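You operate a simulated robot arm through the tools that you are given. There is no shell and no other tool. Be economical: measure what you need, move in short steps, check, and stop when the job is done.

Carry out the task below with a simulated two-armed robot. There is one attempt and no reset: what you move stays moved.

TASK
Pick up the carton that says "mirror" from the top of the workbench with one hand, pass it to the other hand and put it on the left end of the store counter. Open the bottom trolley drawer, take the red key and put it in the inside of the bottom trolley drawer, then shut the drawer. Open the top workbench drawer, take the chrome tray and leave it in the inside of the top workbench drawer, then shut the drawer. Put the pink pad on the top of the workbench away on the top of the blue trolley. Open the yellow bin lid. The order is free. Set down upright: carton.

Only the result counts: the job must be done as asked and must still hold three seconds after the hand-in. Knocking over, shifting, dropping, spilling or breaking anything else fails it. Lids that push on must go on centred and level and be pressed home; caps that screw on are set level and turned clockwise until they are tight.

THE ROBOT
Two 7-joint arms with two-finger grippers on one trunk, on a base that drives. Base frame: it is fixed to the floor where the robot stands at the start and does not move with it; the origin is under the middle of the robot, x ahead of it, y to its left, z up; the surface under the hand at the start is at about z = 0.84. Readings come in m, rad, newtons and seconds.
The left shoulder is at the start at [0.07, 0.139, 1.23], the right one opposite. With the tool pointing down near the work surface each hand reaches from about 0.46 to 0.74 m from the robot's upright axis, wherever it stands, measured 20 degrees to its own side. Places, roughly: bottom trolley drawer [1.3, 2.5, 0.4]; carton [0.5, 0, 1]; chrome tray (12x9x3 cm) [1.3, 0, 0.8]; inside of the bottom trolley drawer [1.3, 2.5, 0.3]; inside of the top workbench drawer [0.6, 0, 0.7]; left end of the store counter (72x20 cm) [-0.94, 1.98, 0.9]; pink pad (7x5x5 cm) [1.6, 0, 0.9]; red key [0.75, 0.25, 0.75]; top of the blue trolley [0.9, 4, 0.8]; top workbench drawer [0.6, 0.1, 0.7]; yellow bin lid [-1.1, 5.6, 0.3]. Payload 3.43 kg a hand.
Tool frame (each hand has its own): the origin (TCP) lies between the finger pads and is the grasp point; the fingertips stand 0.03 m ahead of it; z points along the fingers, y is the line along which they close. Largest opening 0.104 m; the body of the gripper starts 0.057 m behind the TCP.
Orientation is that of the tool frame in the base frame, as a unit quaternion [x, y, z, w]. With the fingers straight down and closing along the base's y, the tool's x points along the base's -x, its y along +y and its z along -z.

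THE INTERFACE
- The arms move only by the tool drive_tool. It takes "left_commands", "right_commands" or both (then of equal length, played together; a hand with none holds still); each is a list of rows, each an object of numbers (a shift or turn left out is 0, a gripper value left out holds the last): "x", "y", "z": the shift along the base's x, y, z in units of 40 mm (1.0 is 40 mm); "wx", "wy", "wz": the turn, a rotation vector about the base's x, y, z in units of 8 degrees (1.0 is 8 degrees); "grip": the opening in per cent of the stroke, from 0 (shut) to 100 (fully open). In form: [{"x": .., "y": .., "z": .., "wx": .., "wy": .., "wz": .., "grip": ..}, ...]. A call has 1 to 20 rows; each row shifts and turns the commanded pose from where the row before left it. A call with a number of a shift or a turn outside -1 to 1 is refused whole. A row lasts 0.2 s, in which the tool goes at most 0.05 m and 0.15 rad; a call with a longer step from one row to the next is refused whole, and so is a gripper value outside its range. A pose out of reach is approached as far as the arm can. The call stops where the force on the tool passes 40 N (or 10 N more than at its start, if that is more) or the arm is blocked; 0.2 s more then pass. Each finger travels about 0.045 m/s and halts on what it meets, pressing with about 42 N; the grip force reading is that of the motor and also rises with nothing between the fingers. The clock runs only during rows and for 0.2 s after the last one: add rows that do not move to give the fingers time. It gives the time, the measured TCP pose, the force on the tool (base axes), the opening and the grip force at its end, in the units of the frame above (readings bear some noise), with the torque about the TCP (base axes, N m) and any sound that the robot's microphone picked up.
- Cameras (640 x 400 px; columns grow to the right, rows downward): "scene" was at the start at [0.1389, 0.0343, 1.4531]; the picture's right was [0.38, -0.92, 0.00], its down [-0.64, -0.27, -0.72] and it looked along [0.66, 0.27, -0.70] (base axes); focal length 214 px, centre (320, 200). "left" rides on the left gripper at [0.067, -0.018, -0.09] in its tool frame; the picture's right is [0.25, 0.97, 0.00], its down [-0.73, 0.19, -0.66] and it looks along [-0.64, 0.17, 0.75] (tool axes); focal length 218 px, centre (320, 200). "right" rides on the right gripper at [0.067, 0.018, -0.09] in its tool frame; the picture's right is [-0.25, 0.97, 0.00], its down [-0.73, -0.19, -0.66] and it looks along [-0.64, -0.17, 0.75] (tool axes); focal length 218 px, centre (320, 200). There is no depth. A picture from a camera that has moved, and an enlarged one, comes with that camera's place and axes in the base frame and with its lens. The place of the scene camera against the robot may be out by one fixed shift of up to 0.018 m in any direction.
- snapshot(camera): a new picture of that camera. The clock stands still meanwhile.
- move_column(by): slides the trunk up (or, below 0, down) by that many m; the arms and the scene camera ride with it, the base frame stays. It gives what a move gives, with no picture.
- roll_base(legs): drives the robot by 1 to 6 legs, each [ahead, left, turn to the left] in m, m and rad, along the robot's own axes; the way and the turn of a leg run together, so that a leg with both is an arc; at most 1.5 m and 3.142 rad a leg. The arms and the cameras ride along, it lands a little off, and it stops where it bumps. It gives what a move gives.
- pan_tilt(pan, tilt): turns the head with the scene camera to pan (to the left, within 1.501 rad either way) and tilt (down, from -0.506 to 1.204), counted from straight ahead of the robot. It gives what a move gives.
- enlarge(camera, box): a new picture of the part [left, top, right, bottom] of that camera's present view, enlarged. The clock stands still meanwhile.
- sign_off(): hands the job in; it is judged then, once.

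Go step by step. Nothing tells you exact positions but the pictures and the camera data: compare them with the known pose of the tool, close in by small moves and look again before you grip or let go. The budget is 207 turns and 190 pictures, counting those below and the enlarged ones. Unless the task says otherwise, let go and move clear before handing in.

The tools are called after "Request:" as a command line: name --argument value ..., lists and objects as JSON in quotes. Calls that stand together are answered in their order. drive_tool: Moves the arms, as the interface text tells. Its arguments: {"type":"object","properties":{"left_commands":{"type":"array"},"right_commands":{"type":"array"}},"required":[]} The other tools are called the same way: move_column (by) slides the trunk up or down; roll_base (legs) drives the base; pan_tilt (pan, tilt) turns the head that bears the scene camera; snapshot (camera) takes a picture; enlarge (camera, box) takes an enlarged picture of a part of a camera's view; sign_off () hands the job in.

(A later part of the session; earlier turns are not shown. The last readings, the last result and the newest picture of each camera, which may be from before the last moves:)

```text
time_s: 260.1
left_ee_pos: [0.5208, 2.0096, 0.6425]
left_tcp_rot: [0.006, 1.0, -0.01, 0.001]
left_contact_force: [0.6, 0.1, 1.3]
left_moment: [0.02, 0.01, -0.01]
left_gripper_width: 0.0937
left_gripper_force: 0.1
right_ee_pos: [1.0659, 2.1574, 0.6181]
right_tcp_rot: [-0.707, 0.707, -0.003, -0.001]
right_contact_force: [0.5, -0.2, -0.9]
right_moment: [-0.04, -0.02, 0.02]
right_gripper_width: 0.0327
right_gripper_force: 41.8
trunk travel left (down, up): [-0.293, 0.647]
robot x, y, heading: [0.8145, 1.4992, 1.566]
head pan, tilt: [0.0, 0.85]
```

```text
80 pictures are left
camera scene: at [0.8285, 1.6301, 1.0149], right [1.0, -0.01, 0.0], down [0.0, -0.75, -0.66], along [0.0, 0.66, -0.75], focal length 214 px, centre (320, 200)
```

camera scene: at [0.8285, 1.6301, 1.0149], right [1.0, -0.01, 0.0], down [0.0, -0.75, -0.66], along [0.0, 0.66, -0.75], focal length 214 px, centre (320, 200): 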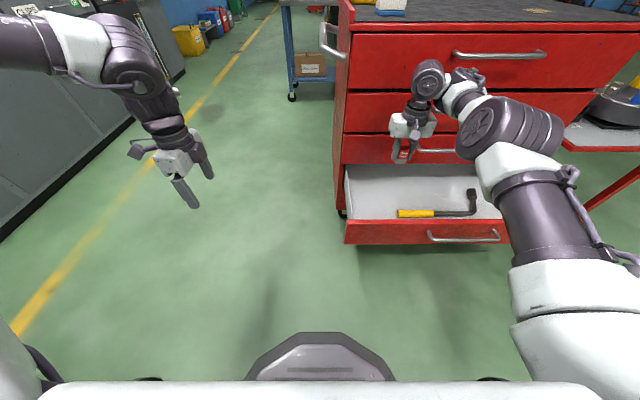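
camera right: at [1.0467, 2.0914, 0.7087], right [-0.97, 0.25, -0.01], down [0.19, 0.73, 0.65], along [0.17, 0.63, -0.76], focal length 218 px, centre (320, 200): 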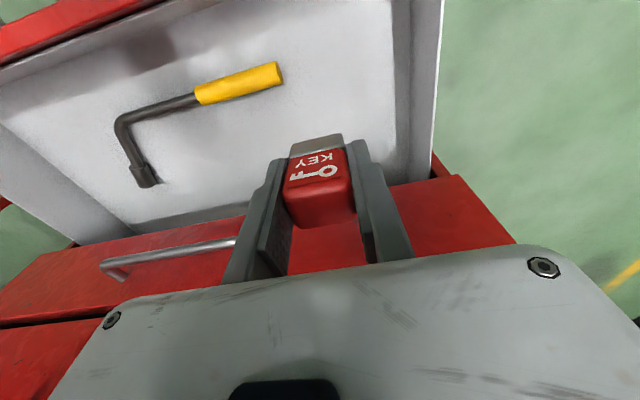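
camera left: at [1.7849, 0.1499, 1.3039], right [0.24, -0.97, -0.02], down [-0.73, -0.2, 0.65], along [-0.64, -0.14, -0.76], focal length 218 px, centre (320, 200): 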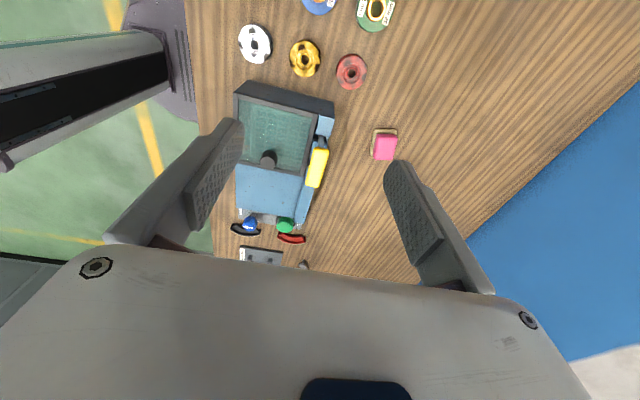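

Position over the free left part of the drawer is good. Shift 3 cm left and lower.

Request:
drive_tool --right_commands '[{"x": -0.7, "y": -0.3}, {}]'

Request:
move_column --by -0.21

Request:
snapshot --camera "right"

Request:
enlarge --camera "scene" --box '[320, 50, 520, 210]'

```text
time_s: 260.7
left_ee_pos: [0.5202, 2.0102, 0.644]
left_tcp_rot: [0.006, 1.0, -0.011, 0.001]
left_contact_force: [-0.2, -0.8, -0.1]
left_moment: [-0.01, -0.05, -0.01]
left_gripper_width: 0.0938
left_gripper_force: 0.1
right_ee_pos: [1.0376, 2.1582, 0.6176]
right_tcp_rot: [-0.707, 0.707, -0.004, -0.002]
right_contact_force: [0.4, -1.1, -0.4]
right_moment: [-0.02, -0.02, 0.04]
right_gripper_width: 0.0325
right_gripper_force: 41.7
right hand out of reach, approached as far as the arm can: row 1
trunk travel left (down, up): [-0.293, 0.647]
robot x, y, heading: [0.8145, 1.496, 1.565]
head pan, tilt: [0.0, 0.85]
```

```text
time_s: 262.9
left_ee_pos: [0.5204, 2.009, 0.4327]
left_tcp_rot: [0.006, 1.0, -0.01, 0.0]
left_contact_force: [0.2, 0.0, 0.6]
left_moment: [-0.01, 0.01, -0.04]
left_gripper_width: 0.0936
left_gripper_force: 0.1
right_ee_pos: [1.0381, 2.159, 0.4072]
right_tcp_rot: [0.707, -0.707, 0.003, 0.001]
right_contact_force: [0.7, -1.2, -1.1]
right_moment: [0.01, 0.02, 0.01]
right_gripper_width: 0.0331
right_gripper_force: 41.7
trunk travel left (down, up): [-0.083, 0.857]
robot x, y, heading: [0.8148, 1.4958, 1.569]
head pan, tilt: [0.0, 0.85]
```

```text
79 pictures are left
camera right: at [1.0188, 2.0919, 0.4989], right [-0.97, 0.25, -0.01], down [0.19, 0.73, 0.65], along [0.17, 0.63, -0.76], focal length 218 px, centre (320, 200)
```

right: 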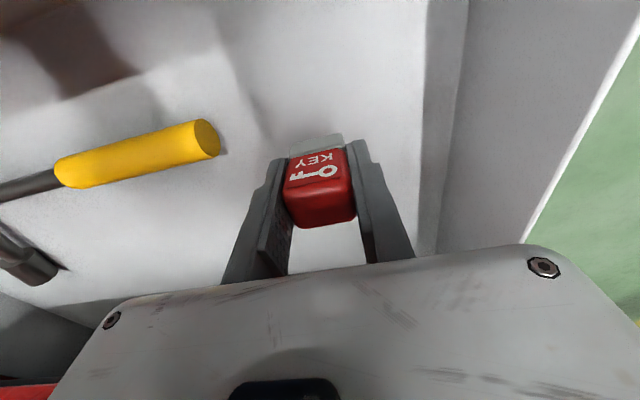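

```text
2.50 times, centred on (420, 130) of scene
camera zoom: at [0.8285, 1.6301, 0.8049], right [1.0, -0.01, 0.0], down [0.0, -0.75, -0.66], along [0.0, 0.66, -0.75], focal length 536 px, centre (70, 375)
```

zoom: 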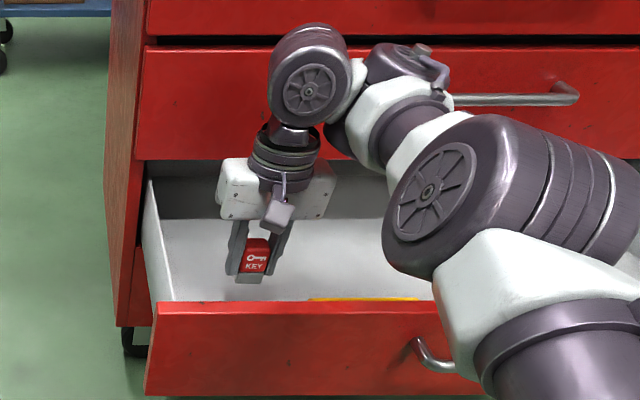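

Clear. Lower in guarded steps to contact.

Request:
drive_tool --right_commands '[{"z": -0.5}, {"z": -0.5}, {"z": -0.3}, {"z": -0.15}, {"z": -0.15}, {"z": -0.15}, {"z": -0.15}, {"z": -0.15}, {"z": -0.15}, {"z": -0.15}, {}]'

Request:
snapshot --camera "right"

```text
time_s: 264.2
left_ee_pos: [0.5209, 2.0073, 0.4338]
left_tcp_rot: [0.007, 1.0, -0.009, 0.002]
left_contact_force: [-0.3, 0.7, -0.1]
left_moment: [-0.02, -0.02, 0.0]
left_gripper_width: 0.0937
left_gripper_force: 0.1
right_ee_pos: [1.0381, 2.1631, 0.3542]
right_tcp_rot: [0.708, -0.706, -0.003, -0.007]
right_contact_force: [0.3, 1.0, 21.6]
right_moment: [-0.22, 0.09, -0.01]
right_gripper_width: 0.0329
right_gripper_force: 42.3
trunk travel left (down, up): [-0.083, 0.857]
robot x, y, heading: [0.8123, 1.496, 1.566]
head pan, tilt: [0.0, 0.85]
stopped in row 6 (right hand): the force on the tool passed its limit at 42 N (the readings are from after the stop); the commanded pose is now the measured one
```

```text
77 pictures are left
camera right: at [1.0188, 2.0938, 0.4434], right [-0.97, 0.25, 0.0], down [0.19, 0.72, 0.67], along [0.17, 0.65, -0.74], focal length 218 px, centre (320, 200)
```

right: 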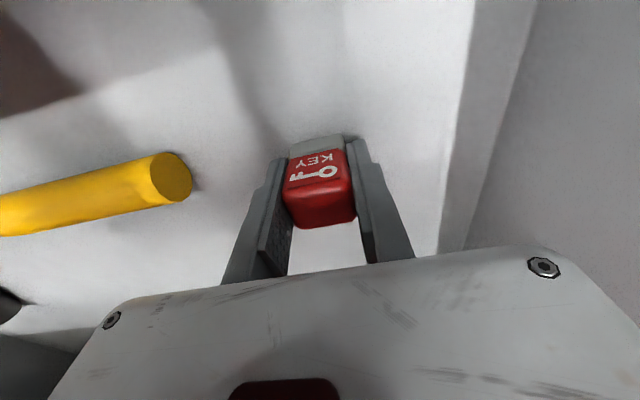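

Contact with the floor. Release and lift.

Request:
drive_tool --right_commands '[{"z": 0.03}, {"grip": 60}, {}, {}, {"z": 0.5}, {"z": 0.9}, {"z": 0.9}, {"z": 0.9}, {}]'

Request:
snapshot --camera "right"

```text
time_s: 266.2
left_ee_pos: [0.5194, 2.0101, 0.4342]
left_tcp_rot: [0.007, 1.0, -0.012, 0.002]
left_contact_force: [0.0, -0.2, -0.6]
left_moment: [-0.03, 0.02, 0.03]
left_gripper_width: 0.0936
left_gripper_force: 0.1
right_ee_pos: [1.038, 2.1645, 0.4771]
right_tcp_rot: [0.708, -0.707, -0.001, -0.004]
right_contact_force: [0.1, -0.3, 0.6]
right_moment: [0.01, -0.02, -0.02]
right_gripper_width: 0.0625
right_gripper_force: 0.1
right hand out of reach, approached as far as the arm can: row 8
trunk travel left (down, up): [-0.083, 0.857]
robot x, y, heading: [0.8185, 1.4972, 1.567]
head pan, tilt: [0.0, 0.85]
```

```text
76 pictures are left
camera right: at [1.0185, 2.0984, 0.5674], right [-0.97, 0.25, 0.0], down [0.19, 0.73, 0.66], along [0.17, 0.64, -0.75], focal length 218 px, centre (320, 200)
```

right: 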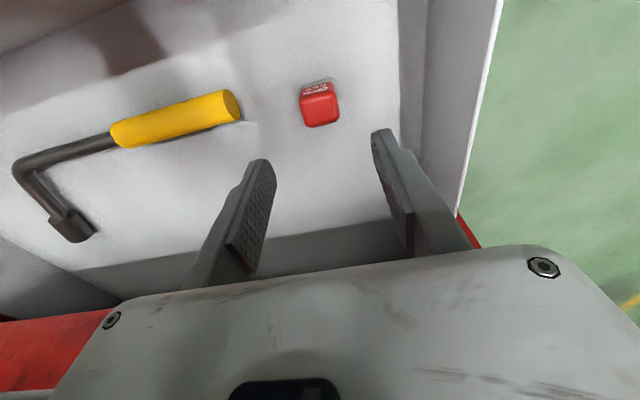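

Key is inside. I raise, back off, line up with the handle's middle and lower the closed hand in front of it.

Request:
move_column --by 0.2

Request:
roll_base --legs '[[-0.42, 0, 0], [0, -0.26, 0]]'

Request:
move_column --by -0.27

Request:
drive_tool --right_commands '[{"z": -0.7, "grip": 0}, {"z": -0.7}, {"z": -0.5}, {}, {}]'

Request:
snapshot --camera "scene"

```text
time_s: 268.4
left_ee_pos: [0.52, 2.0093, 0.6326]
left_tcp_rot: [0.005, 1.0, -0.011, 0.001]
left_contact_force: [-0.8, 0.4, 0.0]
left_moment: [-0.01, -0.03, 0.0]
left_gripper_width: 0.0935
left_gripper_force: 0.0
right_ee_pos: [1.0392, 2.1666, 0.677]
right_tcp_rot: [-0.707, 0.707, 0.001, 0.003]
right_contact_force: [-0.6, 0.0, -0.6]
right_moment: [-0.01, 0.02, -0.02]
right_gripper_width: 0.0626
right_gripper_force: 0.2
trunk travel left (down, up): [-0.283, 0.657]
robot x, y, heading: [0.8157, 1.501, 1.562]
head pan, tilt: [0.0, 0.85]
```

```text
time_s: 272.4
left_ee_pos: [0.776, 1.5883, 0.6331]
left_tcp_rot: [0.005, 1.0, -0.01, 0.001]
left_contact_force: [0.5, 1.3, 0.5]
left_moment: [0.0, 0.03, 0.01]
left_gripper_width: 0.0934
left_gripper_force: 0.1
right_ee_pos: [1.2939, 1.7464, 0.6768]
right_tcp_rot: [0.708, -0.706, 0.0, -0.003]
right_contact_force: [-0.5, -0.2, 0.1]
right_moment: [-0.01, -0.03, -0.01]
right_gripper_width: 0.0626
right_gripper_force: 0.0
trunk travel left (down, up): [-0.283, 0.657]
robot x, y, heading: [1.078, 1.078, 1.562]
head pan, tilt: [0.0, 0.85]
```

```text
time_s: 275.2
left_ee_pos: [0.7759, 1.5871, 0.364]
left_tcp_rot: [0.004, 1.0, -0.01, 0.002]
left_contact_force: [-0.4, -1.1, -0.6]
left_moment: [0.02, 0.04, 0.0]
left_gripper_width: 0.0935
left_gripper_force: 0.0
right_ee_pos: [1.2943, 1.7458, 0.4069]
right_tcp_rot: [0.708, -0.706, 0.0, -0.004]
right_contact_force: [-0.1, -0.8, 0.3]
right_moment: [0.01, 0.01, 0.04]
right_gripper_width: 0.0624
right_gripper_force: 0.0
trunk travel left (down, up): [-0.013, 0.927]
robot x, y, heading: [1.0702, 1.0787, 1.564]
head pan, tilt: [0.0, 0.85]
```

```text
time_s: 276.4
left_ee_pos: [0.7761, 1.5878, 0.3639]
left_tcp_rot: [0.005, 1.0, -0.01, 0.001]
left_contact_force: [-0.6, -0.8, 0.2]
left_moment: [-0.01, 0.01, 0.0]
left_gripper_width: 0.0935
left_gripper_force: 0.0
right_ee_pos: [1.2929, 1.7454, 0.3303]
right_tcp_rot: [0.708, -0.706, -0.001, -0.003]
right_contact_force: [0.4, -0.2, 0.2]
right_moment: [-0.03, -0.03, -0.06]
right_gripper_width: 0.0
right_gripper_force: 34.9
trunk travel left (down, up): [-0.013, 0.927]
robot x, y, heading: [1.0705, 1.0786, 1.566]
head pan, tilt: [0.0, 0.85]
```

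```text
75 pictures are left
camera scene: at [1.0854, 1.209, 0.7348], right [1.0, 0.0, 0.0], down [0.0, -0.75, -0.66], along [0.0, 0.66, -0.75], focal length 214 px, centre (320, 200)
```

scene: 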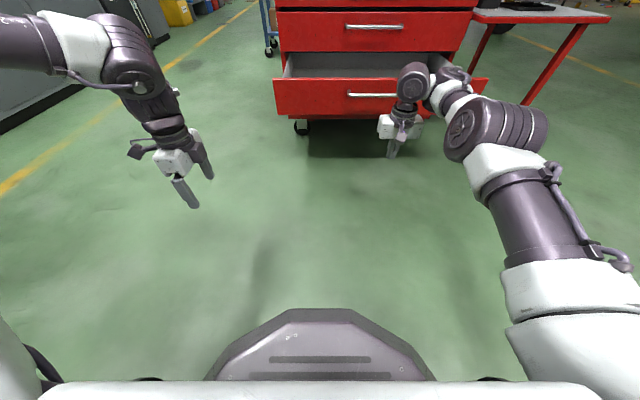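

A vertical hand would hit the upper handle before the drawer is home, so I tilt the hand 45° forward and push with the fist on the panel left of the bar (x≈1.10).

Request:
drive_tool --right_commands '[{"wx": 0.94, "z": 0.35}, {"wx": 0.94, "z": 0.35}, {"wx": 0.94, "z": 0.35}, {"wx": 0.94, "z": 0.35}, {"wx": 0.94, "z": 0.35}, {"wx": 0.94, "z": 0.35}, {}]'

Request:
roll_base --legs '[[0, 0.19, 0]]'

Request:
snapshot --camera "scene"

Request:
snapshot --camera "right"

```text
time_s: 278.0
left_ee_pos: [0.7761, 1.588, 0.3637]
left_tcp_rot: [0.005, 1.0, -0.011, 0.001]
left_contact_force: [-0.6, 0.4, -0.4]
left_moment: [-0.01, -0.04, 0.0]
left_gripper_width: 0.0934
left_gripper_force: 0.0
right_ee_pos: [1.244, 1.8145, 0.4148]
right_tcp_rot: [0.712, -0.608, -0.244, -0.254]
right_contact_force: [-0.2, 0.2, -0.5]
right_moment: [0.01, -0.02, 0.04]
right_gripper_width: 0.0
right_gripper_force: 34.8
right hand out of reach, approached as far as the arm can: row 1, 2, 3, 4
trunk travel left (down, up): [-0.013, 0.927]
robot x, y, heading: [1.0722, 1.0769, 1.565]
head pan, tilt: [0.0, 0.85]
```

```text
time_s: 279.5
left_ee_pos: [0.5849, 1.5885, 0.3628]
left_tcp_rot: [0.005, 1.0, -0.01, 0.001]
left_contact_force: [-0.1, 0.3, 0.9]
left_moment: [0.0, -0.01, -0.02]
left_gripper_width: 0.0935
left_gripper_force: 0.0
right_ee_pos: [1.0517, 1.8156, 0.415]
right_tcp_rot: [0.711, -0.608, -0.244, -0.254]
right_contact_force: [0.4, -0.4, 0.1]
right_moment: [-0.03, -0.01, -0.01]
right_gripper_width: 0.0
right_gripper_force: 34.7
trunk travel left (down, up): [-0.013, 0.927]
robot x, y, heading: [0.882, 1.0797, 1.566]
head pan, tilt: [0.0, 0.85]
```

```text
74 pictures are left
camera scene: at [0.8942, 1.2097, 0.7348], right [1.0, 0.0, 0.0], down [0.0, -0.75, -0.66], along [0.0, 0.66, -0.75], focal length 214 px, centre (320, 200)
```

scene: 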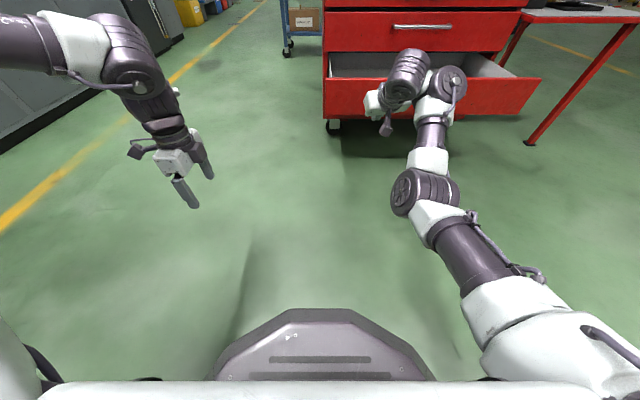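

```text
73 pictures are left
camera right: at [1.0466, 1.7045, 0.4376], right [-0.99, 0.06, 0.1], down [0.11, 0.13, 0.98], along [0.05, 0.99, -0.14], focal length 218 px, centre (320, 200)
```

right: 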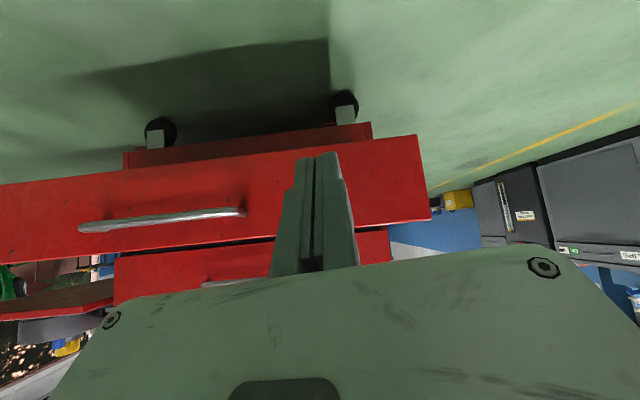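

Fist faces the panel left of the bar. Push with the base.

Request:
roll_base --legs '[[0.4, 0, 0]]'

Request:
snapshot --camera "scene"

```text
time_s: 282.1
left_ee_pos: [0.585, 1.9908, 0.3635]
left_tcp_rot: [0.003, 1.0, -0.011, 0.001]
left_contact_force: [-0.3, 0.5, -0.1]
left_moment: [-0.01, -0.02, -0.01]
left_gripper_width: 0.0938
left_gripper_force: 0.1
right_ee_pos: [1.0527, 2.2194, 0.4165]
right_tcp_rot: [0.712, -0.607, -0.245, -0.254]
right_contact_force: [-0.4, -0.7, 0.4]
right_moment: [0.0, -0.01, 0.01]
right_gripper_width: 0.0
right_gripper_force: 35.0
trunk travel left (down, up): [-0.013, 0.927]
robot x, y, heading: [0.8826, 1.4819, 1.567]
head pan, tilt: [0.0, 0.85]
```

```text
72 pictures are left
camera scene: at [0.8951, 1.6129, 0.7348], right [1.0, 0.0, 0.0], down [0.0, -0.75, -0.66], along [0.0, 0.66, -0.75], focal length 214 px, centre (320, 200)
```

scene: 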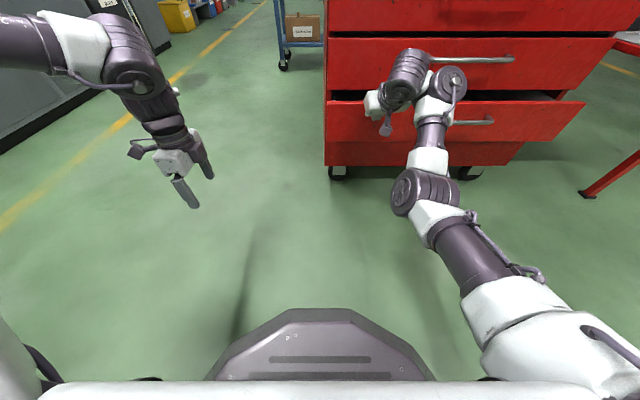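

Nearly shut. I push the remainder until the force guard stops.

Request:
roll_base --legs '[[0.07, 0, 0]]'

Request:
snapshot --camera "scene"

```text
time_s: 283.1
left_ee_pos: [0.5862, 2.056, 0.3633]
left_tcp_rot: [0.005, 1.0, -0.011, 0.001]
left_contact_force: [0.0, 0.0, -0.3]
left_moment: [0.01, -0.01, -0.02]
left_gripper_width: 0.0935
left_gripper_force: 0.1
right_ee_pos: [1.0515, 2.2823, 0.4124]
right_tcp_rot: [0.713, -0.607, -0.24, -0.255]
right_contact_force: [-1.0, -12.3, 4.3]
right_moment: [0.0, -0.03, -0.05]
right_gripper_width: 0.0
right_gripper_force: 34.9
trunk travel left (down, up): [-0.013, 0.927]
robot x, y, heading: [0.8811, 1.5468, 1.571]
head pan, tilt: [0.0, 0.85]
stopped in leg 1: the force on the tool passed its limit at 518 N (the readings are from after the stop); the commanded pose is now the measured one
```

```text
71 pictures are left
camera scene: at [0.8953, 1.6775, 0.735], right [1.0, 0.0, 0.0], down [0.0, -0.75, -0.66], along [0.0, 0.66, -0.75], focal length 214 px, centre (320, 200)
```

scene: 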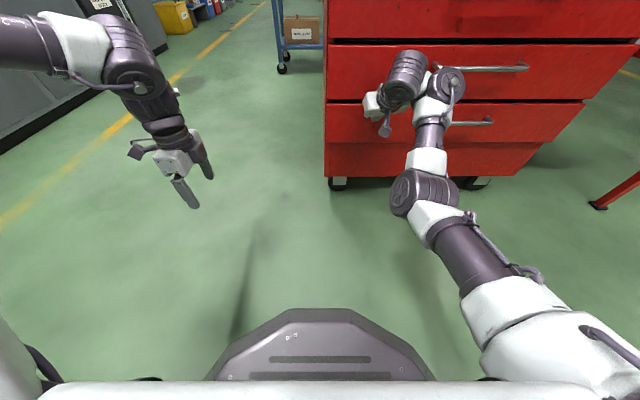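

The drawer is shut. I back off, raise, restore the right hand to tool-down, and head for the pink pad.

Request:
roll_base --legs '[[-0.35, 0, 0]]'

Request:
snapshot --camera "scene"

Request:
move_column --by 0.4

Request:
drive_tool --right_commands '[{"wx": -0.862, "wy": -0.05}, {"wx": -0.862, "wy": -0.05}, {"wx": -0.862, "wy": -0.05}, {"wx": -0.862, "wy": -0.05}, {"wx": -0.862, "wy": -0.05}, {"wx": -0.862, "wy": -0.05}, {}]'

Request:
move_column --by 0.3

```text
time_s: 285.4
left_ee_pos: [0.586, 1.7053, 0.3627]
left_tcp_rot: [0.007, 1.0, -0.011, 0.001]
left_contact_force: [-0.1, 0.1, 0.0]
left_moment: [0.0, -0.02, -0.01]
left_gripper_width: 0.0934
left_gripper_force: 0.1
right_ee_pos: [1.054, 1.9298, 0.4121]
right_tcp_rot: [0.711, -0.61, -0.239, -0.255]
right_contact_force: [-0.2, -0.2, 0.6]
right_moment: [-0.02, -0.02, 0.0]
right_gripper_width: 0.0001
right_gripper_force: 34.8
trunk travel left (down, up): [-0.013, 0.927]
robot x, y, heading: [0.8809, 1.1921, 1.564]
head pan, tilt: [0.0, 0.85]
```

```text
70 pictures are left
camera scene: at [0.8939, 1.3263, 0.7348], right [1.0, -0.01, 0.0], down [-0.01, -0.75, -0.66], along [0.01, 0.66, -0.75], focal length 214 px, centre (320, 200)
```

scene: 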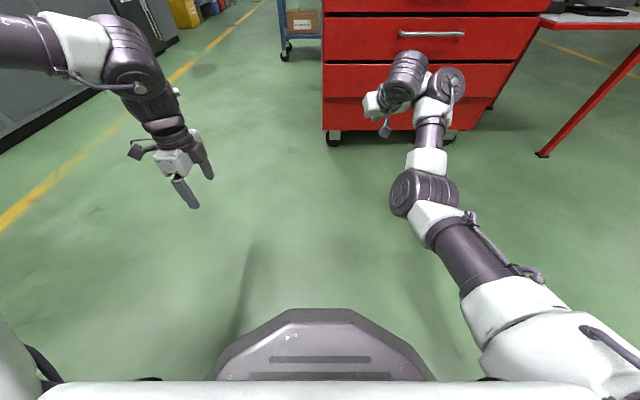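

```text
time_s: 289.3
left_ee_pos: [0.5866, 1.7057, 0.7624]
left_tcp_rot: [0.006, 1.0, -0.011, 0.001]
left_contact_force: [0.3, -0.1, 0.0]
left_moment: [0.01, 0.0, 0.04]
left_gripper_width: 0.0935
left_gripper_force: 0.0
right_ee_pos: [1.0536, 1.9296, 0.8121]
right_tcp_rot: [0.711, -0.61, -0.239, -0.255]
right_contact_force: [-0.3, 0.8, 0.7]
right_moment: [0.01, 0.0, -0.01]
right_gripper_width: 0.0
right_gripper_force: 34.7
trunk travel left (down, up): [-0.413, 0.527]
robot x, y, heading: [0.8843, 1.1932, 1.559]
head pan, tilt: [0.0, 0.85]
```

```text
time_s: 290.9
left_ee_pos: [0.5858, 1.7064, 0.7617]
left_tcp_rot: [0.007, 1.0, -0.011, 0.001]
left_contact_force: [-0.3, -0.4, 0.1]
left_moment: [-0.02, -0.02, 0.02]
left_gripper_width: 0.0935
left_gripper_force: 0.0
right_ee_pos: [1.066, 1.909, 0.8083]
right_tcp_rot: [0.76, -0.65, -0.001, -0.004]
right_contact_force: [-0.5, -0.6, -0.3]
right_moment: [-0.02, -0.01, -0.01]
right_gripper_width: 0.0002
right_gripper_force: 34.5
right hand out of reach, approached as far as the arm can: row 6
trunk travel left (down, up): [-0.413, 0.527]
robot x, y, heading: [0.8819, 1.1944, 1.556]
head pan, tilt: [0.0, 0.85]
```

```text
time_s: 293.9
left_ee_pos: [0.5858, 1.7073, 1.0625]
left_tcp_rot: [0.007, 1.0, -0.011, 0.002]
left_contact_force: [-0.1, 0.2, -0.1]
left_moment: [0.03, 0.01, -0.02]
left_gripper_width: 0.0935
left_gripper_force: 0.0
right_ee_pos: [1.0663, 1.9098, 1.1072]
right_tcp_rot: [0.761, -0.649, -0.001, -0.004]
right_contact_force: [-0.4, 0.0, -0.4]
right_moment: [0.01, -0.03, 0.0]
right_gripper_width: 0.0001
right_gripper_force: 34.7
trunk travel left (down, up): [-0.713, 0.227]
robot x, y, heading: [0.8798, 1.1964, 1.56]
head pan, tilt: [0.0, 0.85]
```

Request:
drive_tool --right_commands '[{"wz": 0.92, "grip": 85}, {"wz": 0.92}, {"wz": 0.92}, {"wz": 0.92}, {"wz": 0.92}, {"wz": 0.92}, {"wz": 0.92}, {"wz": 0.92}, {"wz": 0.92}, {"wz": 0.92}, {"wz": 0.92}, {}]'

Request:
roll_base --legs '[[0, 0, -1.5708], [0, 0, -1.56], [0, 0.92, 0], [0.45, 0, 0]]'

Request:
pan_tilt --pan -0.2 --tilt 0.7

Request:
snapshot --camera "right"

Request:
snapshot --camera "scene"

```text
time_s: 296.5
left_ee_pos: [0.5867, 1.7057, 1.0634]
left_tcp_rot: [0.007, 1.0, -0.012, 0.001]
left_contact_force: [-0.7, 0.0, -0.2]
left_moment: [0.01, 0.01, 0.0]
left_gripper_width: 0.0936
left_gripper_force: 0.1
right_ee_pos: [1.0668, 1.9098, 1.1087]
right_tcp_rot: [1.0, 0.001, -0.002, -0.002]
right_contact_force: [-0.2, 0.2, 0.2]
right_moment: [0.01, 0.0, -0.03]
right_gripper_width: 0.0882
right_gripper_force: 0.0
trunk travel left (down, up): [-0.713, 0.227]
robot x, y, heading: [0.8805, 1.1898, 1.561]
head pan, tilt: [0.0, 0.85]
```

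```text
time_s: 311.2
left_ee_pos: [2.1187, 0.2589, 1.0632]
left_tcp_rot: [1.0, 0.008, 0.0, -0.012]
left_contact_force: [-0.8, 21.7, -8.2]
left_moment: [0.95, 0.06, -0.1]
left_gripper_width: 0.0836
left_gripper_force: 0.0
right_ee_pos: [1.6441, 0.0413, 1.1105]
right_tcp_rot: [-0.015, 1.0, -0.003, 0.002]
right_contact_force: [0.0, -0.1, -0.4]
right_moment: [0.03, 0.06, -0.04]
right_gripper_width: 0.0884
right_gripper_force: 0.1
trunk travel left (down, up): [-0.713, 0.227]
robot x, y, heading: [1.8117, 0.7569, -1.546]
head pan, tilt: [0.0, 0.85]
```

```text
time_s: 311.9
left_ee_pos: [2.1197, 0.2616, 1.0628]
left_tcp_rot: [1.0, 0.009, 0.0, -0.012]
left_contact_force: [0.5, 12.9, 1.0]
left_moment: [0.29, 0.0, -0.06]
left_gripper_width: 0.0858
left_gripper_force: 0.1
right_ee_pos: [1.6445, 0.041, 1.11]
right_tcp_rot: [-0.014, 1.0, -0.004, 0.002]
right_contact_force: [-0.2, 0.2, 0.3]
right_moment: [-0.01, -0.07, 0.01]
right_gripper_width: 0.0886
right_gripper_force: 0.1
trunk travel left (down, up): [-0.713, 0.227]
robot x, y, heading: [1.8096, 0.7564, -1.548]
head pan, tilt: [-0.201, 0.7]
```

```text
69 pictures are left
camera right: at [1.5744, 0.0582, 1.1997], right [0.22, 0.97, -0.01], down [0.73, -0.17, 0.66], along [0.64, -0.15, -0.75], focal length 218 px, centre (320, 200)
```

right: 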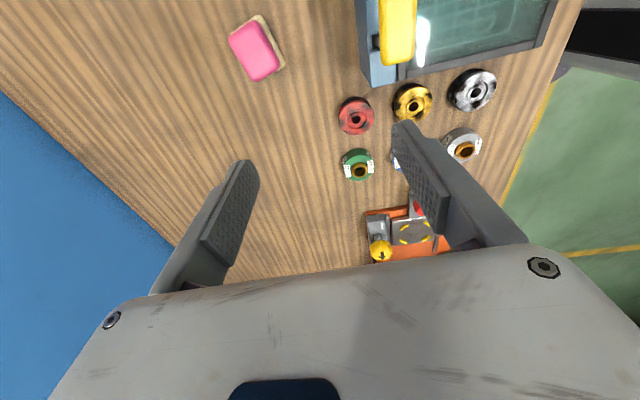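

```text
68 pictures are left
camera scene: at [1.8085, 0.631, 1.4474], right [-0.98, 0.18, 0.0], down [0.11, 0.63, -0.77], along [-0.14, -0.75, -0.64], focal length 214 px, centre (320, 200)
```

scene: 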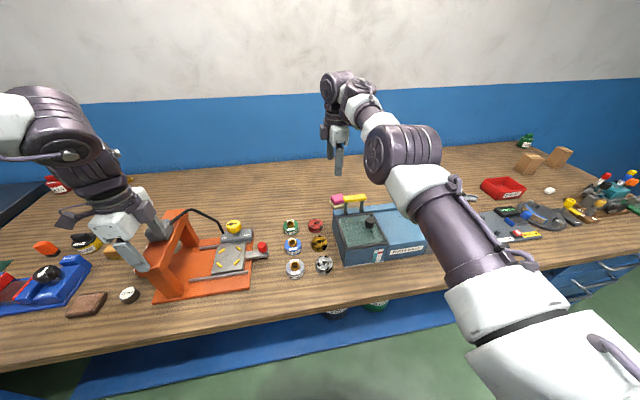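

The left hand has touched the orange frame on the bench. I back straight off at once, then lift the left hand well clear and check the frame.

Request:
roll_base --legs '[[-0.08, 0, 0]]'

Request:
snapshot --camera "scene"

```text
time_s: 313.0
left_ee_pos: [2.1174, 0.334, 1.0597]
left_tcp_rot: [1.0, 0.008, 0.0, -0.015]
left_contact_force: [0.2, 0.1, -0.2]
left_moment: [0.01, 0.01, 0.01]
left_gripper_width: 0.0939
left_gripper_force: 0.1
right_ee_pos: [1.6428, 0.1163, 1.1048]
right_tcp_rot: [-0.014, 1.0, 0.001, 0.002]
right_contact_force: [-0.3, -0.2, 0.4]
right_moment: [0.0, -0.03, -0.01]
right_gripper_width: 0.0883
right_gripper_force: 0.1
trunk travel left (down, up): [-0.713, 0.227]
robot x, y, heading: [1.8074, 0.839, -1.543]
head pan, tilt: [-0.201, 0.7]
```

```text
67 pictures are left
camera scene: at [1.8069, 0.7027, 1.4465], right [-0.98, 0.18, 0.0], down [0.12, 0.64, -0.76], along [-0.14, -0.75, -0.65], focal length 214 px, centre (320, 200)
```

scene: 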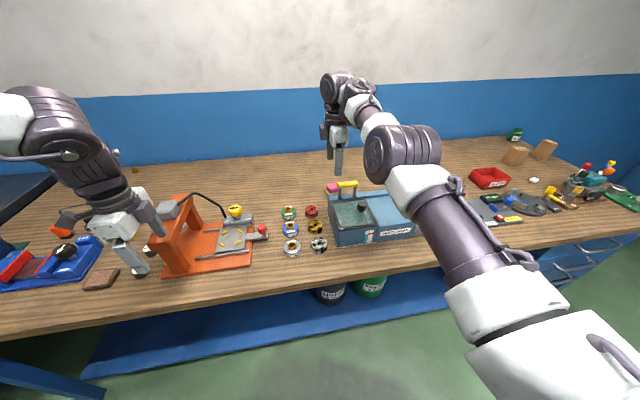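

The frame appears unmoved. I tuck the left hand up and back toward the robot.

Request:
drive_tool --left_commands '[{"z": 0.5, "y": 0.8}, {"z": 0.5, "y": 0.8}, {"z": 0.8, "y": 0.5}, {"z": 0.8, "y": 0.5}, {"z": 0.8, "y": 0.5}, {"z": 0.8}, {}]'

Request:
snapshot --camera "scene"

```text
time_s: 314.6
left_ee_pos: [2.118, 0.4592, 1.2309]
left_tcp_rot: [1.0, 0.009, -0.001, -0.014]
left_contact_force: [0.5, -0.5, -0.1]
left_moment: [-0.01, 0.01, -0.02]
left_gripper_width: 0.0937
left_gripper_force: 0.1
right_ee_pos: [1.6422, 0.1183, 1.1064]
right_tcp_rot: [-0.015, 1.0, -0.002, 0.004]
right_contact_force: [0.3, -0.3, -0.7]
right_moment: [0.01, 0.01, 0.01]
right_gripper_width: 0.0885
right_gripper_force: 0.0
trunk travel left (down, up): [-0.713, 0.227]
robot x, y, heading: [1.8103, 0.8393, -1.548]
head pan, tilt: [-0.201, 0.7]
```

```text
66 pictures are left
camera scene: at [1.8074, 0.7058, 1.447], right [-0.98, 0.18, 0.0], down [0.11, 0.63, -0.76], along [-0.14, -0.75, -0.64], focal length 214 px, centre (320, 200)
```

scene: 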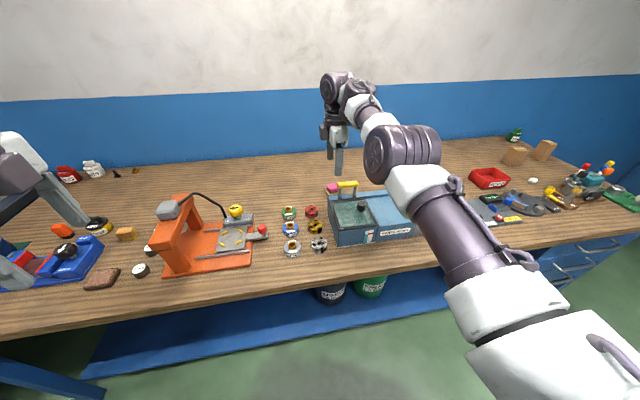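

Left is clear and high. I straighten heading and move in toward the pad.

Request:
roll_base --legs '[[0, 0, -0.024], [0.14, 0, 0]]'

Request:
drive_tool --right_commands '[{"x": -0.5, "y": -0.5, "z": -0.5}, {"x": -0.5, "y": -0.6, "z": -0.5}, {}]'

Request:
snapshot --camera "right"

Request:
snapshot --camera "scene"

```text
time_s: 316.3
left_ee_pos: [2.1059, 0.3147, 1.233]
left_tcp_rot: [1.0, -0.003, 0.001, -0.012]
left_contact_force: [0.7, 0.7, -0.4]
left_moment: [-0.03, -0.02, 0.02]
left_gripper_width: 0.0936
left_gripper_force: 0.1
right_ee_pos: [1.6256, -0.0152, 1.1096]
right_tcp_rot: [-0.003, 1.0, -0.002, 0.002]
right_contact_force: [-0.4, -0.1, 0.0]
right_moment: [0.02, 0.0, 0.03]
right_gripper_width: 0.0886
right_gripper_force: 0.2
trunk travel left (down, up): [-0.713, 0.227]
robot x, y, heading: [1.8073, 0.6964, -1.572]
head pan, tilt: [-0.201, 0.7]
```

```text
time_s: 317.1
left_ee_pos: [2.1077, 0.3113, 1.2311]
left_tcp_rot: [1.0, -0.003, 0.0, -0.013]
left_contact_force: [0.4, 0.4, 0.0]
left_moment: [0.01, -0.01, 0.02]
left_gripper_width: 0.0938
left_gripper_force: 0.0
right_ee_pos: [1.5939, -0.0269, 1.0725]
right_tcp_rot: [-0.003, 1.0, -0.002, 0.002]
right_contact_force: [-0.7, 0.1, 0.1]
right_moment: [-0.02, 0.0, 0.01]
right_gripper_width: 0.0884
right_gripper_force: 0.1
right hand out of reach, approached as far as the arm can: row 1, 2
trunk travel left (down, up): [-0.713, 0.227]
robot x, y, heading: [1.8078, 0.6988, -1.575]
head pan, tilt: [-0.201, 0.7]
```

```text
65 pictures are left
camera right: at [1.5244, -0.0104, 1.1627], right [0.25, 0.97, 0.0], down [0.73, -0.18, 0.66], along [0.64, -0.17, -0.75], focal length 218 px, centre (320, 200)
```

right: 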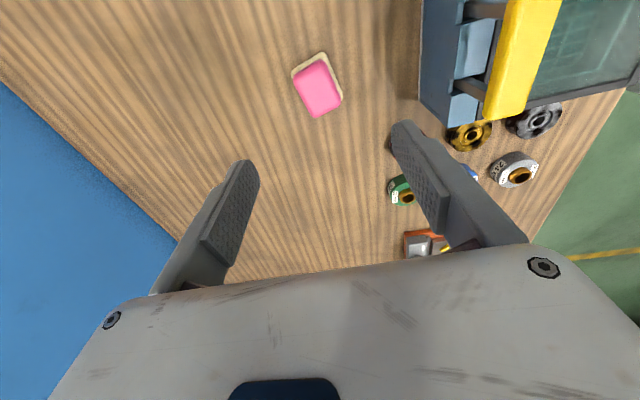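

```text
64 pictures are left
camera scene: at [1.8035, 0.566, 1.447], right [-0.98, 0.2, 0.0], down [0.13, 0.63, -0.76], along [-0.15, -0.75, -0.64], focal length 214 px, centre (320, 200)
```

scene: 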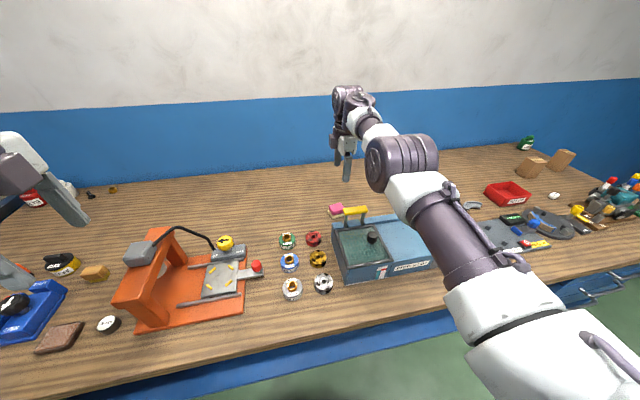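

Pad centre ≈(1.592, -0.029), turned ~12°. I move the base 3 cm nearer, yaw the hand 12°, and lower the trunk 0.1 m.

Request:
roll_base --legs '[[0.03, 0, 0]]'

Request:
drive_tool --right_commands '[{"y": 0.65, "wz": 0.75}, {"wz": 0.75}, {}]'

Request:
move_column --by -0.1

Request:
snapshot --camera "right"

```text
time_s: 317.9
left_ee_pos: [2.1086, 0.29, 1.2332]
left_tcp_rot: [1.0, -0.004, 0.0, -0.01]
left_contact_force: [0.1, 0.7, -0.7]
left_moment: [-0.08, 0.06, 0.01]
left_gripper_width: 0.0937
left_gripper_force: 0.0
right_ee_pos: [1.5947, -0.0515, 1.0786]
right_tcp_rot: [-0.003, 1.0, -0.005, 0.003]
right_contact_force: [1.2, -0.7, 0.7]
right_moment: [-0.05, -0.01, 0.03]
right_gripper_width: 0.0882
right_gripper_force: 0.2
trunk travel left (down, up): [-0.713, 0.227]
robot x, y, heading: [1.8067, 0.6699, -1.572]
head pan, tilt: [-0.201, 0.7]
```

```text
time_s: 318.7
left_ee_pos: [2.1079, 0.2822, 1.2303]
left_tcp_rot: [1.0, -0.004, 0.0, -0.013]
left_contact_force: [0.1, -0.1, -0.3]
left_moment: [0.01, 0.0, 0.0]
left_gripper_width: 0.094
left_gripper_force: 0.0
right_ee_pos: [1.5942, -0.0313, 1.0726]
right_tcp_rot: [-0.107, 0.994, -0.002, 0.003]
right_contact_force: [0.2, -0.4, -0.7]
right_moment: [0.05, 0.02, 0.04]
right_gripper_width: 0.0884
right_gripper_force: 0.0
trunk travel left (down, up): [-0.713, 0.227]
robot x, y, heading: [1.8096, 0.6665, -1.576]
head pan, tilt: [-0.201, 0.7]
```

```text
time_s: 320.1
left_ee_pos: [2.1071, 0.2846, 1.1312]
left_tcp_rot: [1.0, -0.003, 0.001, -0.013]
left_contact_force: [0.1, -0.6, 1.1]
left_moment: [-0.05, 0.02, 0.02]
left_gripper_width: 0.0936
left_gripper_force: 0.0
right_ee_pos: [1.5934, -0.0308, 0.9747]
right_tcp_rot: [-0.107, 0.994, -0.002, 0.003]
right_contact_force: [-0.2, 0.1, 0.5]
right_moment: [-0.02, 0.02, -0.05]
right_gripper_width: 0.0883
right_gripper_force: 0.1
trunk travel left (down, up): [-0.613, 0.327]
robot x, y, heading: [1.8061, 0.6698, -1.573]
head pan, tilt: [-0.201, 0.7]
```

```text
63 pictures are left
camera right: at [1.5219, -0.0274, 1.0639], right [0.04, 1.0, 0.0], down [0.75, -0.03, 0.66], along [0.66, -0.03, -0.75], focal length 218 px, centre (320, 200)
```

right: 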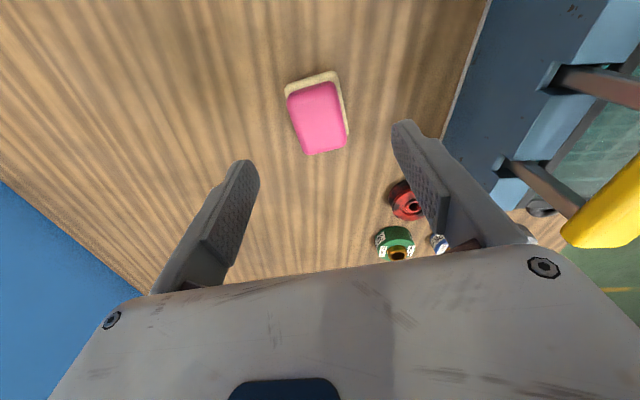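

Aligned. Narrow the opening a little, descend and grip the pad.

Request:
drive_tool --right_commands '[{"grip": 68}, {"z": -0.8}, {"z": -0.8}, {"z": -0.7}, {}]'

Request:
snapshot --camera "right"

```text
time_s: 321.2
left_ee_pos: [2.1067, 0.283, 1.1328]
left_tcp_rot: [1.0, -0.004, -0.001, -0.012]
left_contact_force: [0.7, -0.3, 0.2]
left_moment: [0.01, 0.0, 0.01]
left_gripper_width: 0.0939
left_gripper_force: 0.1
right_ee_pos: [1.5926, -0.0299, 0.8831]
right_tcp_rot: [-0.107, 0.994, -0.003, 0.003]
right_contact_force: [1.2, 0.8, 0.0]
right_moment: [0.0, 0.0, -0.01]
right_gripper_width: 0.0707
right_gripper_force: 0.0
trunk travel left (down, up): [-0.613, 0.327]
robot x, y, heading: [1.8113, 0.6702, -1.574]
head pan, tilt: [-0.201, 0.7]
```

```text
62 pictures are left
camera right: at [1.5212, -0.0275, 0.9722], right [0.04, 1.0, 0.0], down [0.75, -0.03, 0.66], along [0.66, -0.03, -0.75], focal length 218 px, centre (320, 200)
```

right: 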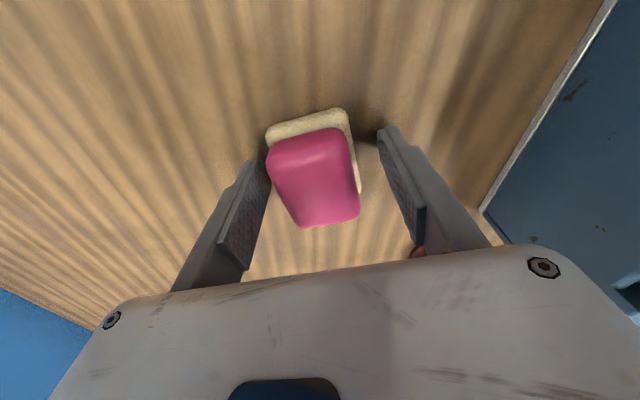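

Request:
drive_tool --right_commands '[{"y": -0.1, "z": -0.1}, {}, {"grip": 0}, {}, {}, {}, {}, {}]'

Request:
snapshot --camera "right"

```text
time_s: 323.1
left_ee_pos: [2.1074, 0.2824, 1.1315]
left_tcp_rot: [1.0, -0.003, 0.0, -0.013]
left_contact_force: [-0.9, 0.3, -0.6]
left_moment: [0.0, 0.04, -0.02]
left_gripper_width: 0.0937
left_gripper_force: 0.0
right_ee_pos: [1.5933, -0.0347, 0.8782]
right_tcp_rot: [-0.107, 0.994, -0.001, 0.003]
right_contact_force: [0.3, -0.7, -1.0]
right_moment: [0.0, -0.01, -0.02]
right_gripper_width: 0.0492
right_gripper_force: 41.9
trunk travel left (down, up): [-0.613, 0.327]
robot x, y, heading: [1.8047, 0.6686, -1.577]
head pan, tilt: [-0.201, 0.7]
```

```text
61 pictures are left
camera right: at [1.5212, -0.0316, 0.9677], right [0.04, 1.0, 0.0], down [0.75, -0.03, 0.66], along [0.66, -0.03, -0.75], focal length 218 px, centre (320, 200)
```

right: 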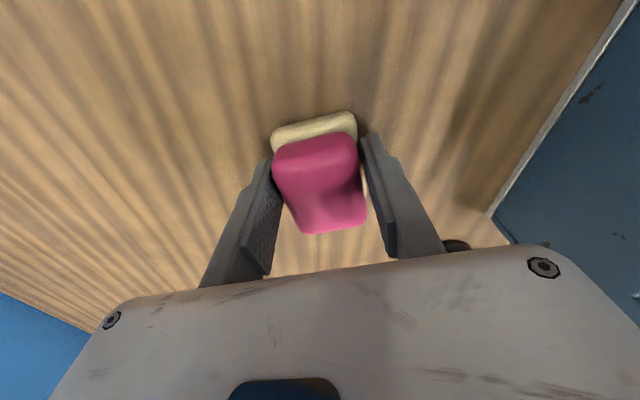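

Pad gripped. Lift, back off, and drive around to the aisle toward the blue trolley.

Request:
drive_tool --right_commands '[{"z": 0.8}, {"z": 0.8}, {"z": 0.8}, {"z": 0.8}, {"z": 0.8}, {}]'

Request:
roll_base --legs '[[-0.58, 0, 0], [0, 0, -1.5708], [1.4, 0, 0], [0.5, 0, 0], [0, 0, -1.5708], [1.4, 0, 0]]'

Request:
pan_tilt --pan -0.7 --tilt 0.5

Request:
snapshot --camera "scene"

```text
time_s: 324.4
left_ee_pos: [2.1069, 0.2826, 1.1306]
left_tcp_rot: [1.0, -0.004, 0.0, -0.013]
left_contact_force: [-0.1, 0.2, 0.0]
left_moment: [0.05, 0.02, 0.0]
left_gripper_width: 0.0935
left_gripper_force: 0.1
right_ee_pos: [1.5934, -0.035, 1.0376]
right_tcp_rot: [-0.106, 0.994, -0.001, 0.002]
right_contact_force: [0.9, -1.1, -0.1]
right_moment: [-0.02, 0.0, -0.01]
right_gripper_width: 0.0488
right_gripper_force: 41.8
trunk travel left (down, up): [-0.613, 0.327]
robot x, y, heading: [1.809, 0.6681, -1.571]
head pan, tilt: [-0.201, 0.7]
```

```text
time_s: 351.0
left_ee_pos: [-0.4055, 3.0105, 1.1315]
left_tcp_rot: [-0.005, 1.0, -0.013, 0.001]
left_contact_force: [0.8, 0.0, 0.6]
left_moment: [0.0, 0.0, 0.01]
left_gripper_width: 0.0937
left_gripper_force: 0.0
right_ee_pos: [0.1048, 3.3368, 1.0369]
right_tcp_rot: [0.993, 0.114, -0.002, -0.002]
right_contact_force: [0.1, 0.0, -0.3]
right_moment: [0.0, 0.0, 0.01]
right_gripper_width: 0.0489
right_gripper_force: 42.4
trunk travel left (down, up): [-0.613, 0.327]
robot x, y, heading: [-0.1029, 2.6295, 1.586]
head pan, tilt: [-0.201, 0.7]
```

```text
time_s: 351.9
left_ee_pos: [-0.405, 3.0101, 1.132]
left_tcp_rot: [-0.005, 1.0, -0.013, 0.0]
left_contact_force: [-0.1, 0.2, 1.1]
left_moment: [0.01, 0.01, 0.02]
left_gripper_width: 0.0937
left_gripper_force: 0.0
right_ee_pos: [0.1036, 3.3357, 1.0368]
right_tcp_rot: [0.993, 0.114, -0.003, -0.003]
right_contact_force: [-0.1, 0.3, -1.5]
right_moment: [0.03, 0.02, 0.03]
right_gripper_width: 0.0488
right_gripper_force: 42.0
trunk travel left (down, up): [-0.613, 0.327]
robot x, y, heading: [-0.0988, 2.6283, 1.577]
head pan, tilt: [-0.7, 0.499]
```

```text
60 pictures are left
camera scene: at [-0.0304, 2.754, 1.3648], right [0.77, -0.63, 0.0], down [-0.3, -0.37, -0.88], along [0.56, 0.68, -0.48], focal length 214 px, centre (320, 200)
```

scene: 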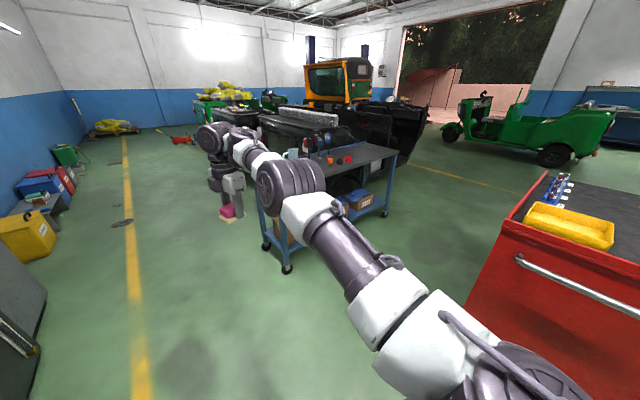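

The blue trolley's left end is near x≈0.58, y≈4. I'll approach from the aisle, facing +x at its left end; raise the trunk first.

Request:
move_column --by 0.2

Request:
roll_base --legs '[[-0.0, 0.15, 0], [1.4, 0, 0], [0.15, 0, 0], [0, 0, -1.5708]]'

Request:
pan_tilt --pan 0.0 --tilt 0.6

Request:
snapshot --camera "scene"

Request:
snapshot --camera "right"

```text
time_s: 354.1
left_ee_pos: [-0.4068, 3.0115, 1.3312]
left_tcp_rot: [-0.005, 1.0, -0.013, 0.0]
left_contact_force: [-0.3, 0.7, 0.2]
left_moment: [-0.03, 0.01, 0.01]
left_gripper_width: 0.0936
left_gripper_force: 0.1
right_ee_pos: [0.1045, 3.3355, 1.2385]
right_tcp_rot: [0.993, 0.114, -0.002, -0.002]
right_contact_force: [0.4, 0.7, -0.7]
right_moment: [0.02, 0.01, 0.02]
right_gripper_width: 0.0491
right_gripper_force: 41.5
trunk travel left (down, up): [-0.813, 0.127]
robot x, y, heading: [-0.102, 2.6322, 1.587]
head pan, tilt: [-0.7, 0.499]
```

```text
time_s: 366.9
left_ee_pos: [0.1224, 4.4828, 1.3319]
left_tcp_rot: [0.711, 0.703, -0.009, -0.01]
left_contact_force: [0.6, -0.2, 1.1]
left_moment: [0.02, 0.01, 0.02]
left_gripper_width: 0.0932
left_gripper_force: 0.0
right_ee_pos: [0.4374, 3.9668, 1.2376]
right_tcp_rot: [0.777, -0.629, 0.0, -0.003]
right_contact_force: [1.0, 1.4, -1.2]
right_moment: [-0.01, -0.01, -0.01]
right_gripper_width: 0.0483
right_gripper_force: 42.0
trunk travel left (down, up): [-0.813, 0.127]
robot x, y, heading: [-0.2607, 4.1839, -0.007]
head pan, tilt: [-0.7, 0.499]
```

```text
time_s: 368.0
left_ee_pos: [0.1228, 4.4824, 1.3312]
left_tcp_rot: [0.711, 0.703, -0.01, -0.01]
left_contact_force: [0.4, 0.2, 0.6]
left_moment: [-0.01, 0.01, 0.06]
left_gripper_width: 0.0936
left_gripper_force: 0.0
right_ee_pos: [0.437, 3.9661, 1.2389]
right_tcp_rot: [0.777, -0.63, -0.001, -0.004]
right_contact_force: [-0.5, -0.8, -1.2]
right_moment: [0.04, 0.01, 0.0]
right_gripper_width: 0.0488
right_gripper_force: 41.6
trunk travel left (down, up): [-0.813, 0.127]
robot x, y, heading: [-0.2623, 4.1853, -0.004]
head pan, tilt: [0.0, 0.6]
```

```text
59 pictures are left
camera scene: at [-0.1121, 4.1865, 1.5557], right [-0.01, -1.0, 0.0], down [-0.57, 0.0, -0.82], along [0.82, -0.01, -0.57], focal length 214 px, centre (320, 200)
```

scene: 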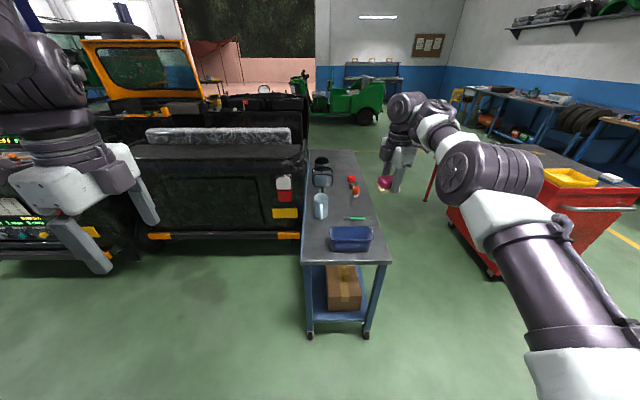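

```text
58 pictures are left
camera right: at [0.4323, 3.8969, 1.3275], right [-1.0, 0.05, 0.0], down [0.03, 0.75, 0.66], along [0.03, 0.66, -0.75], focal length 218 px, centre (320, 200)
```

right: 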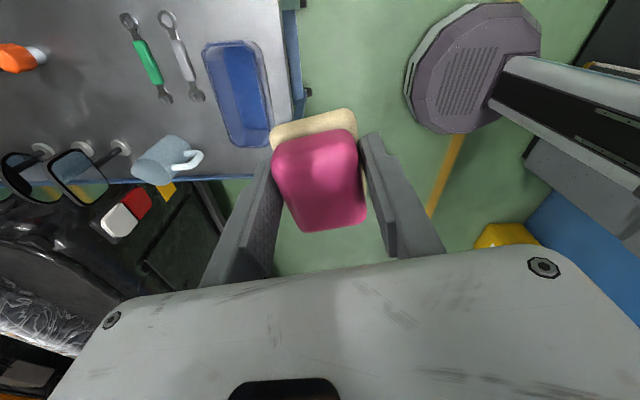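

Request:
enlarge --camera "scene" --box '[280, 130, 420, 280]'

```text
2.67 times, centred on (350, 205) of scene
camera zoom: at [-0.1121, 4.1865, 1.5557], right [-0.01, -1.0, 0.0], down [-0.57, 0.0, -0.82], along [0.82, -0.01, -0.57], focal length 572 px, centre (240, 187)
```

zoom: 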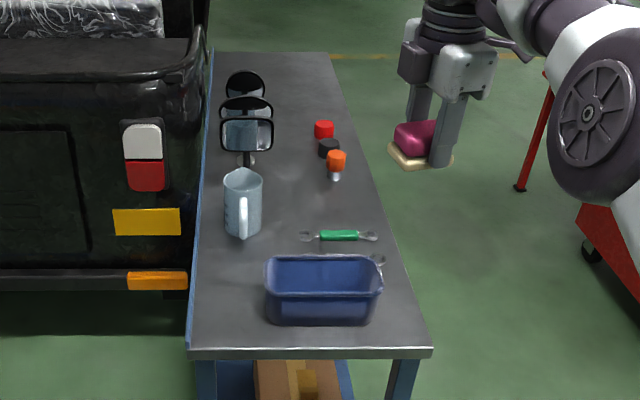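

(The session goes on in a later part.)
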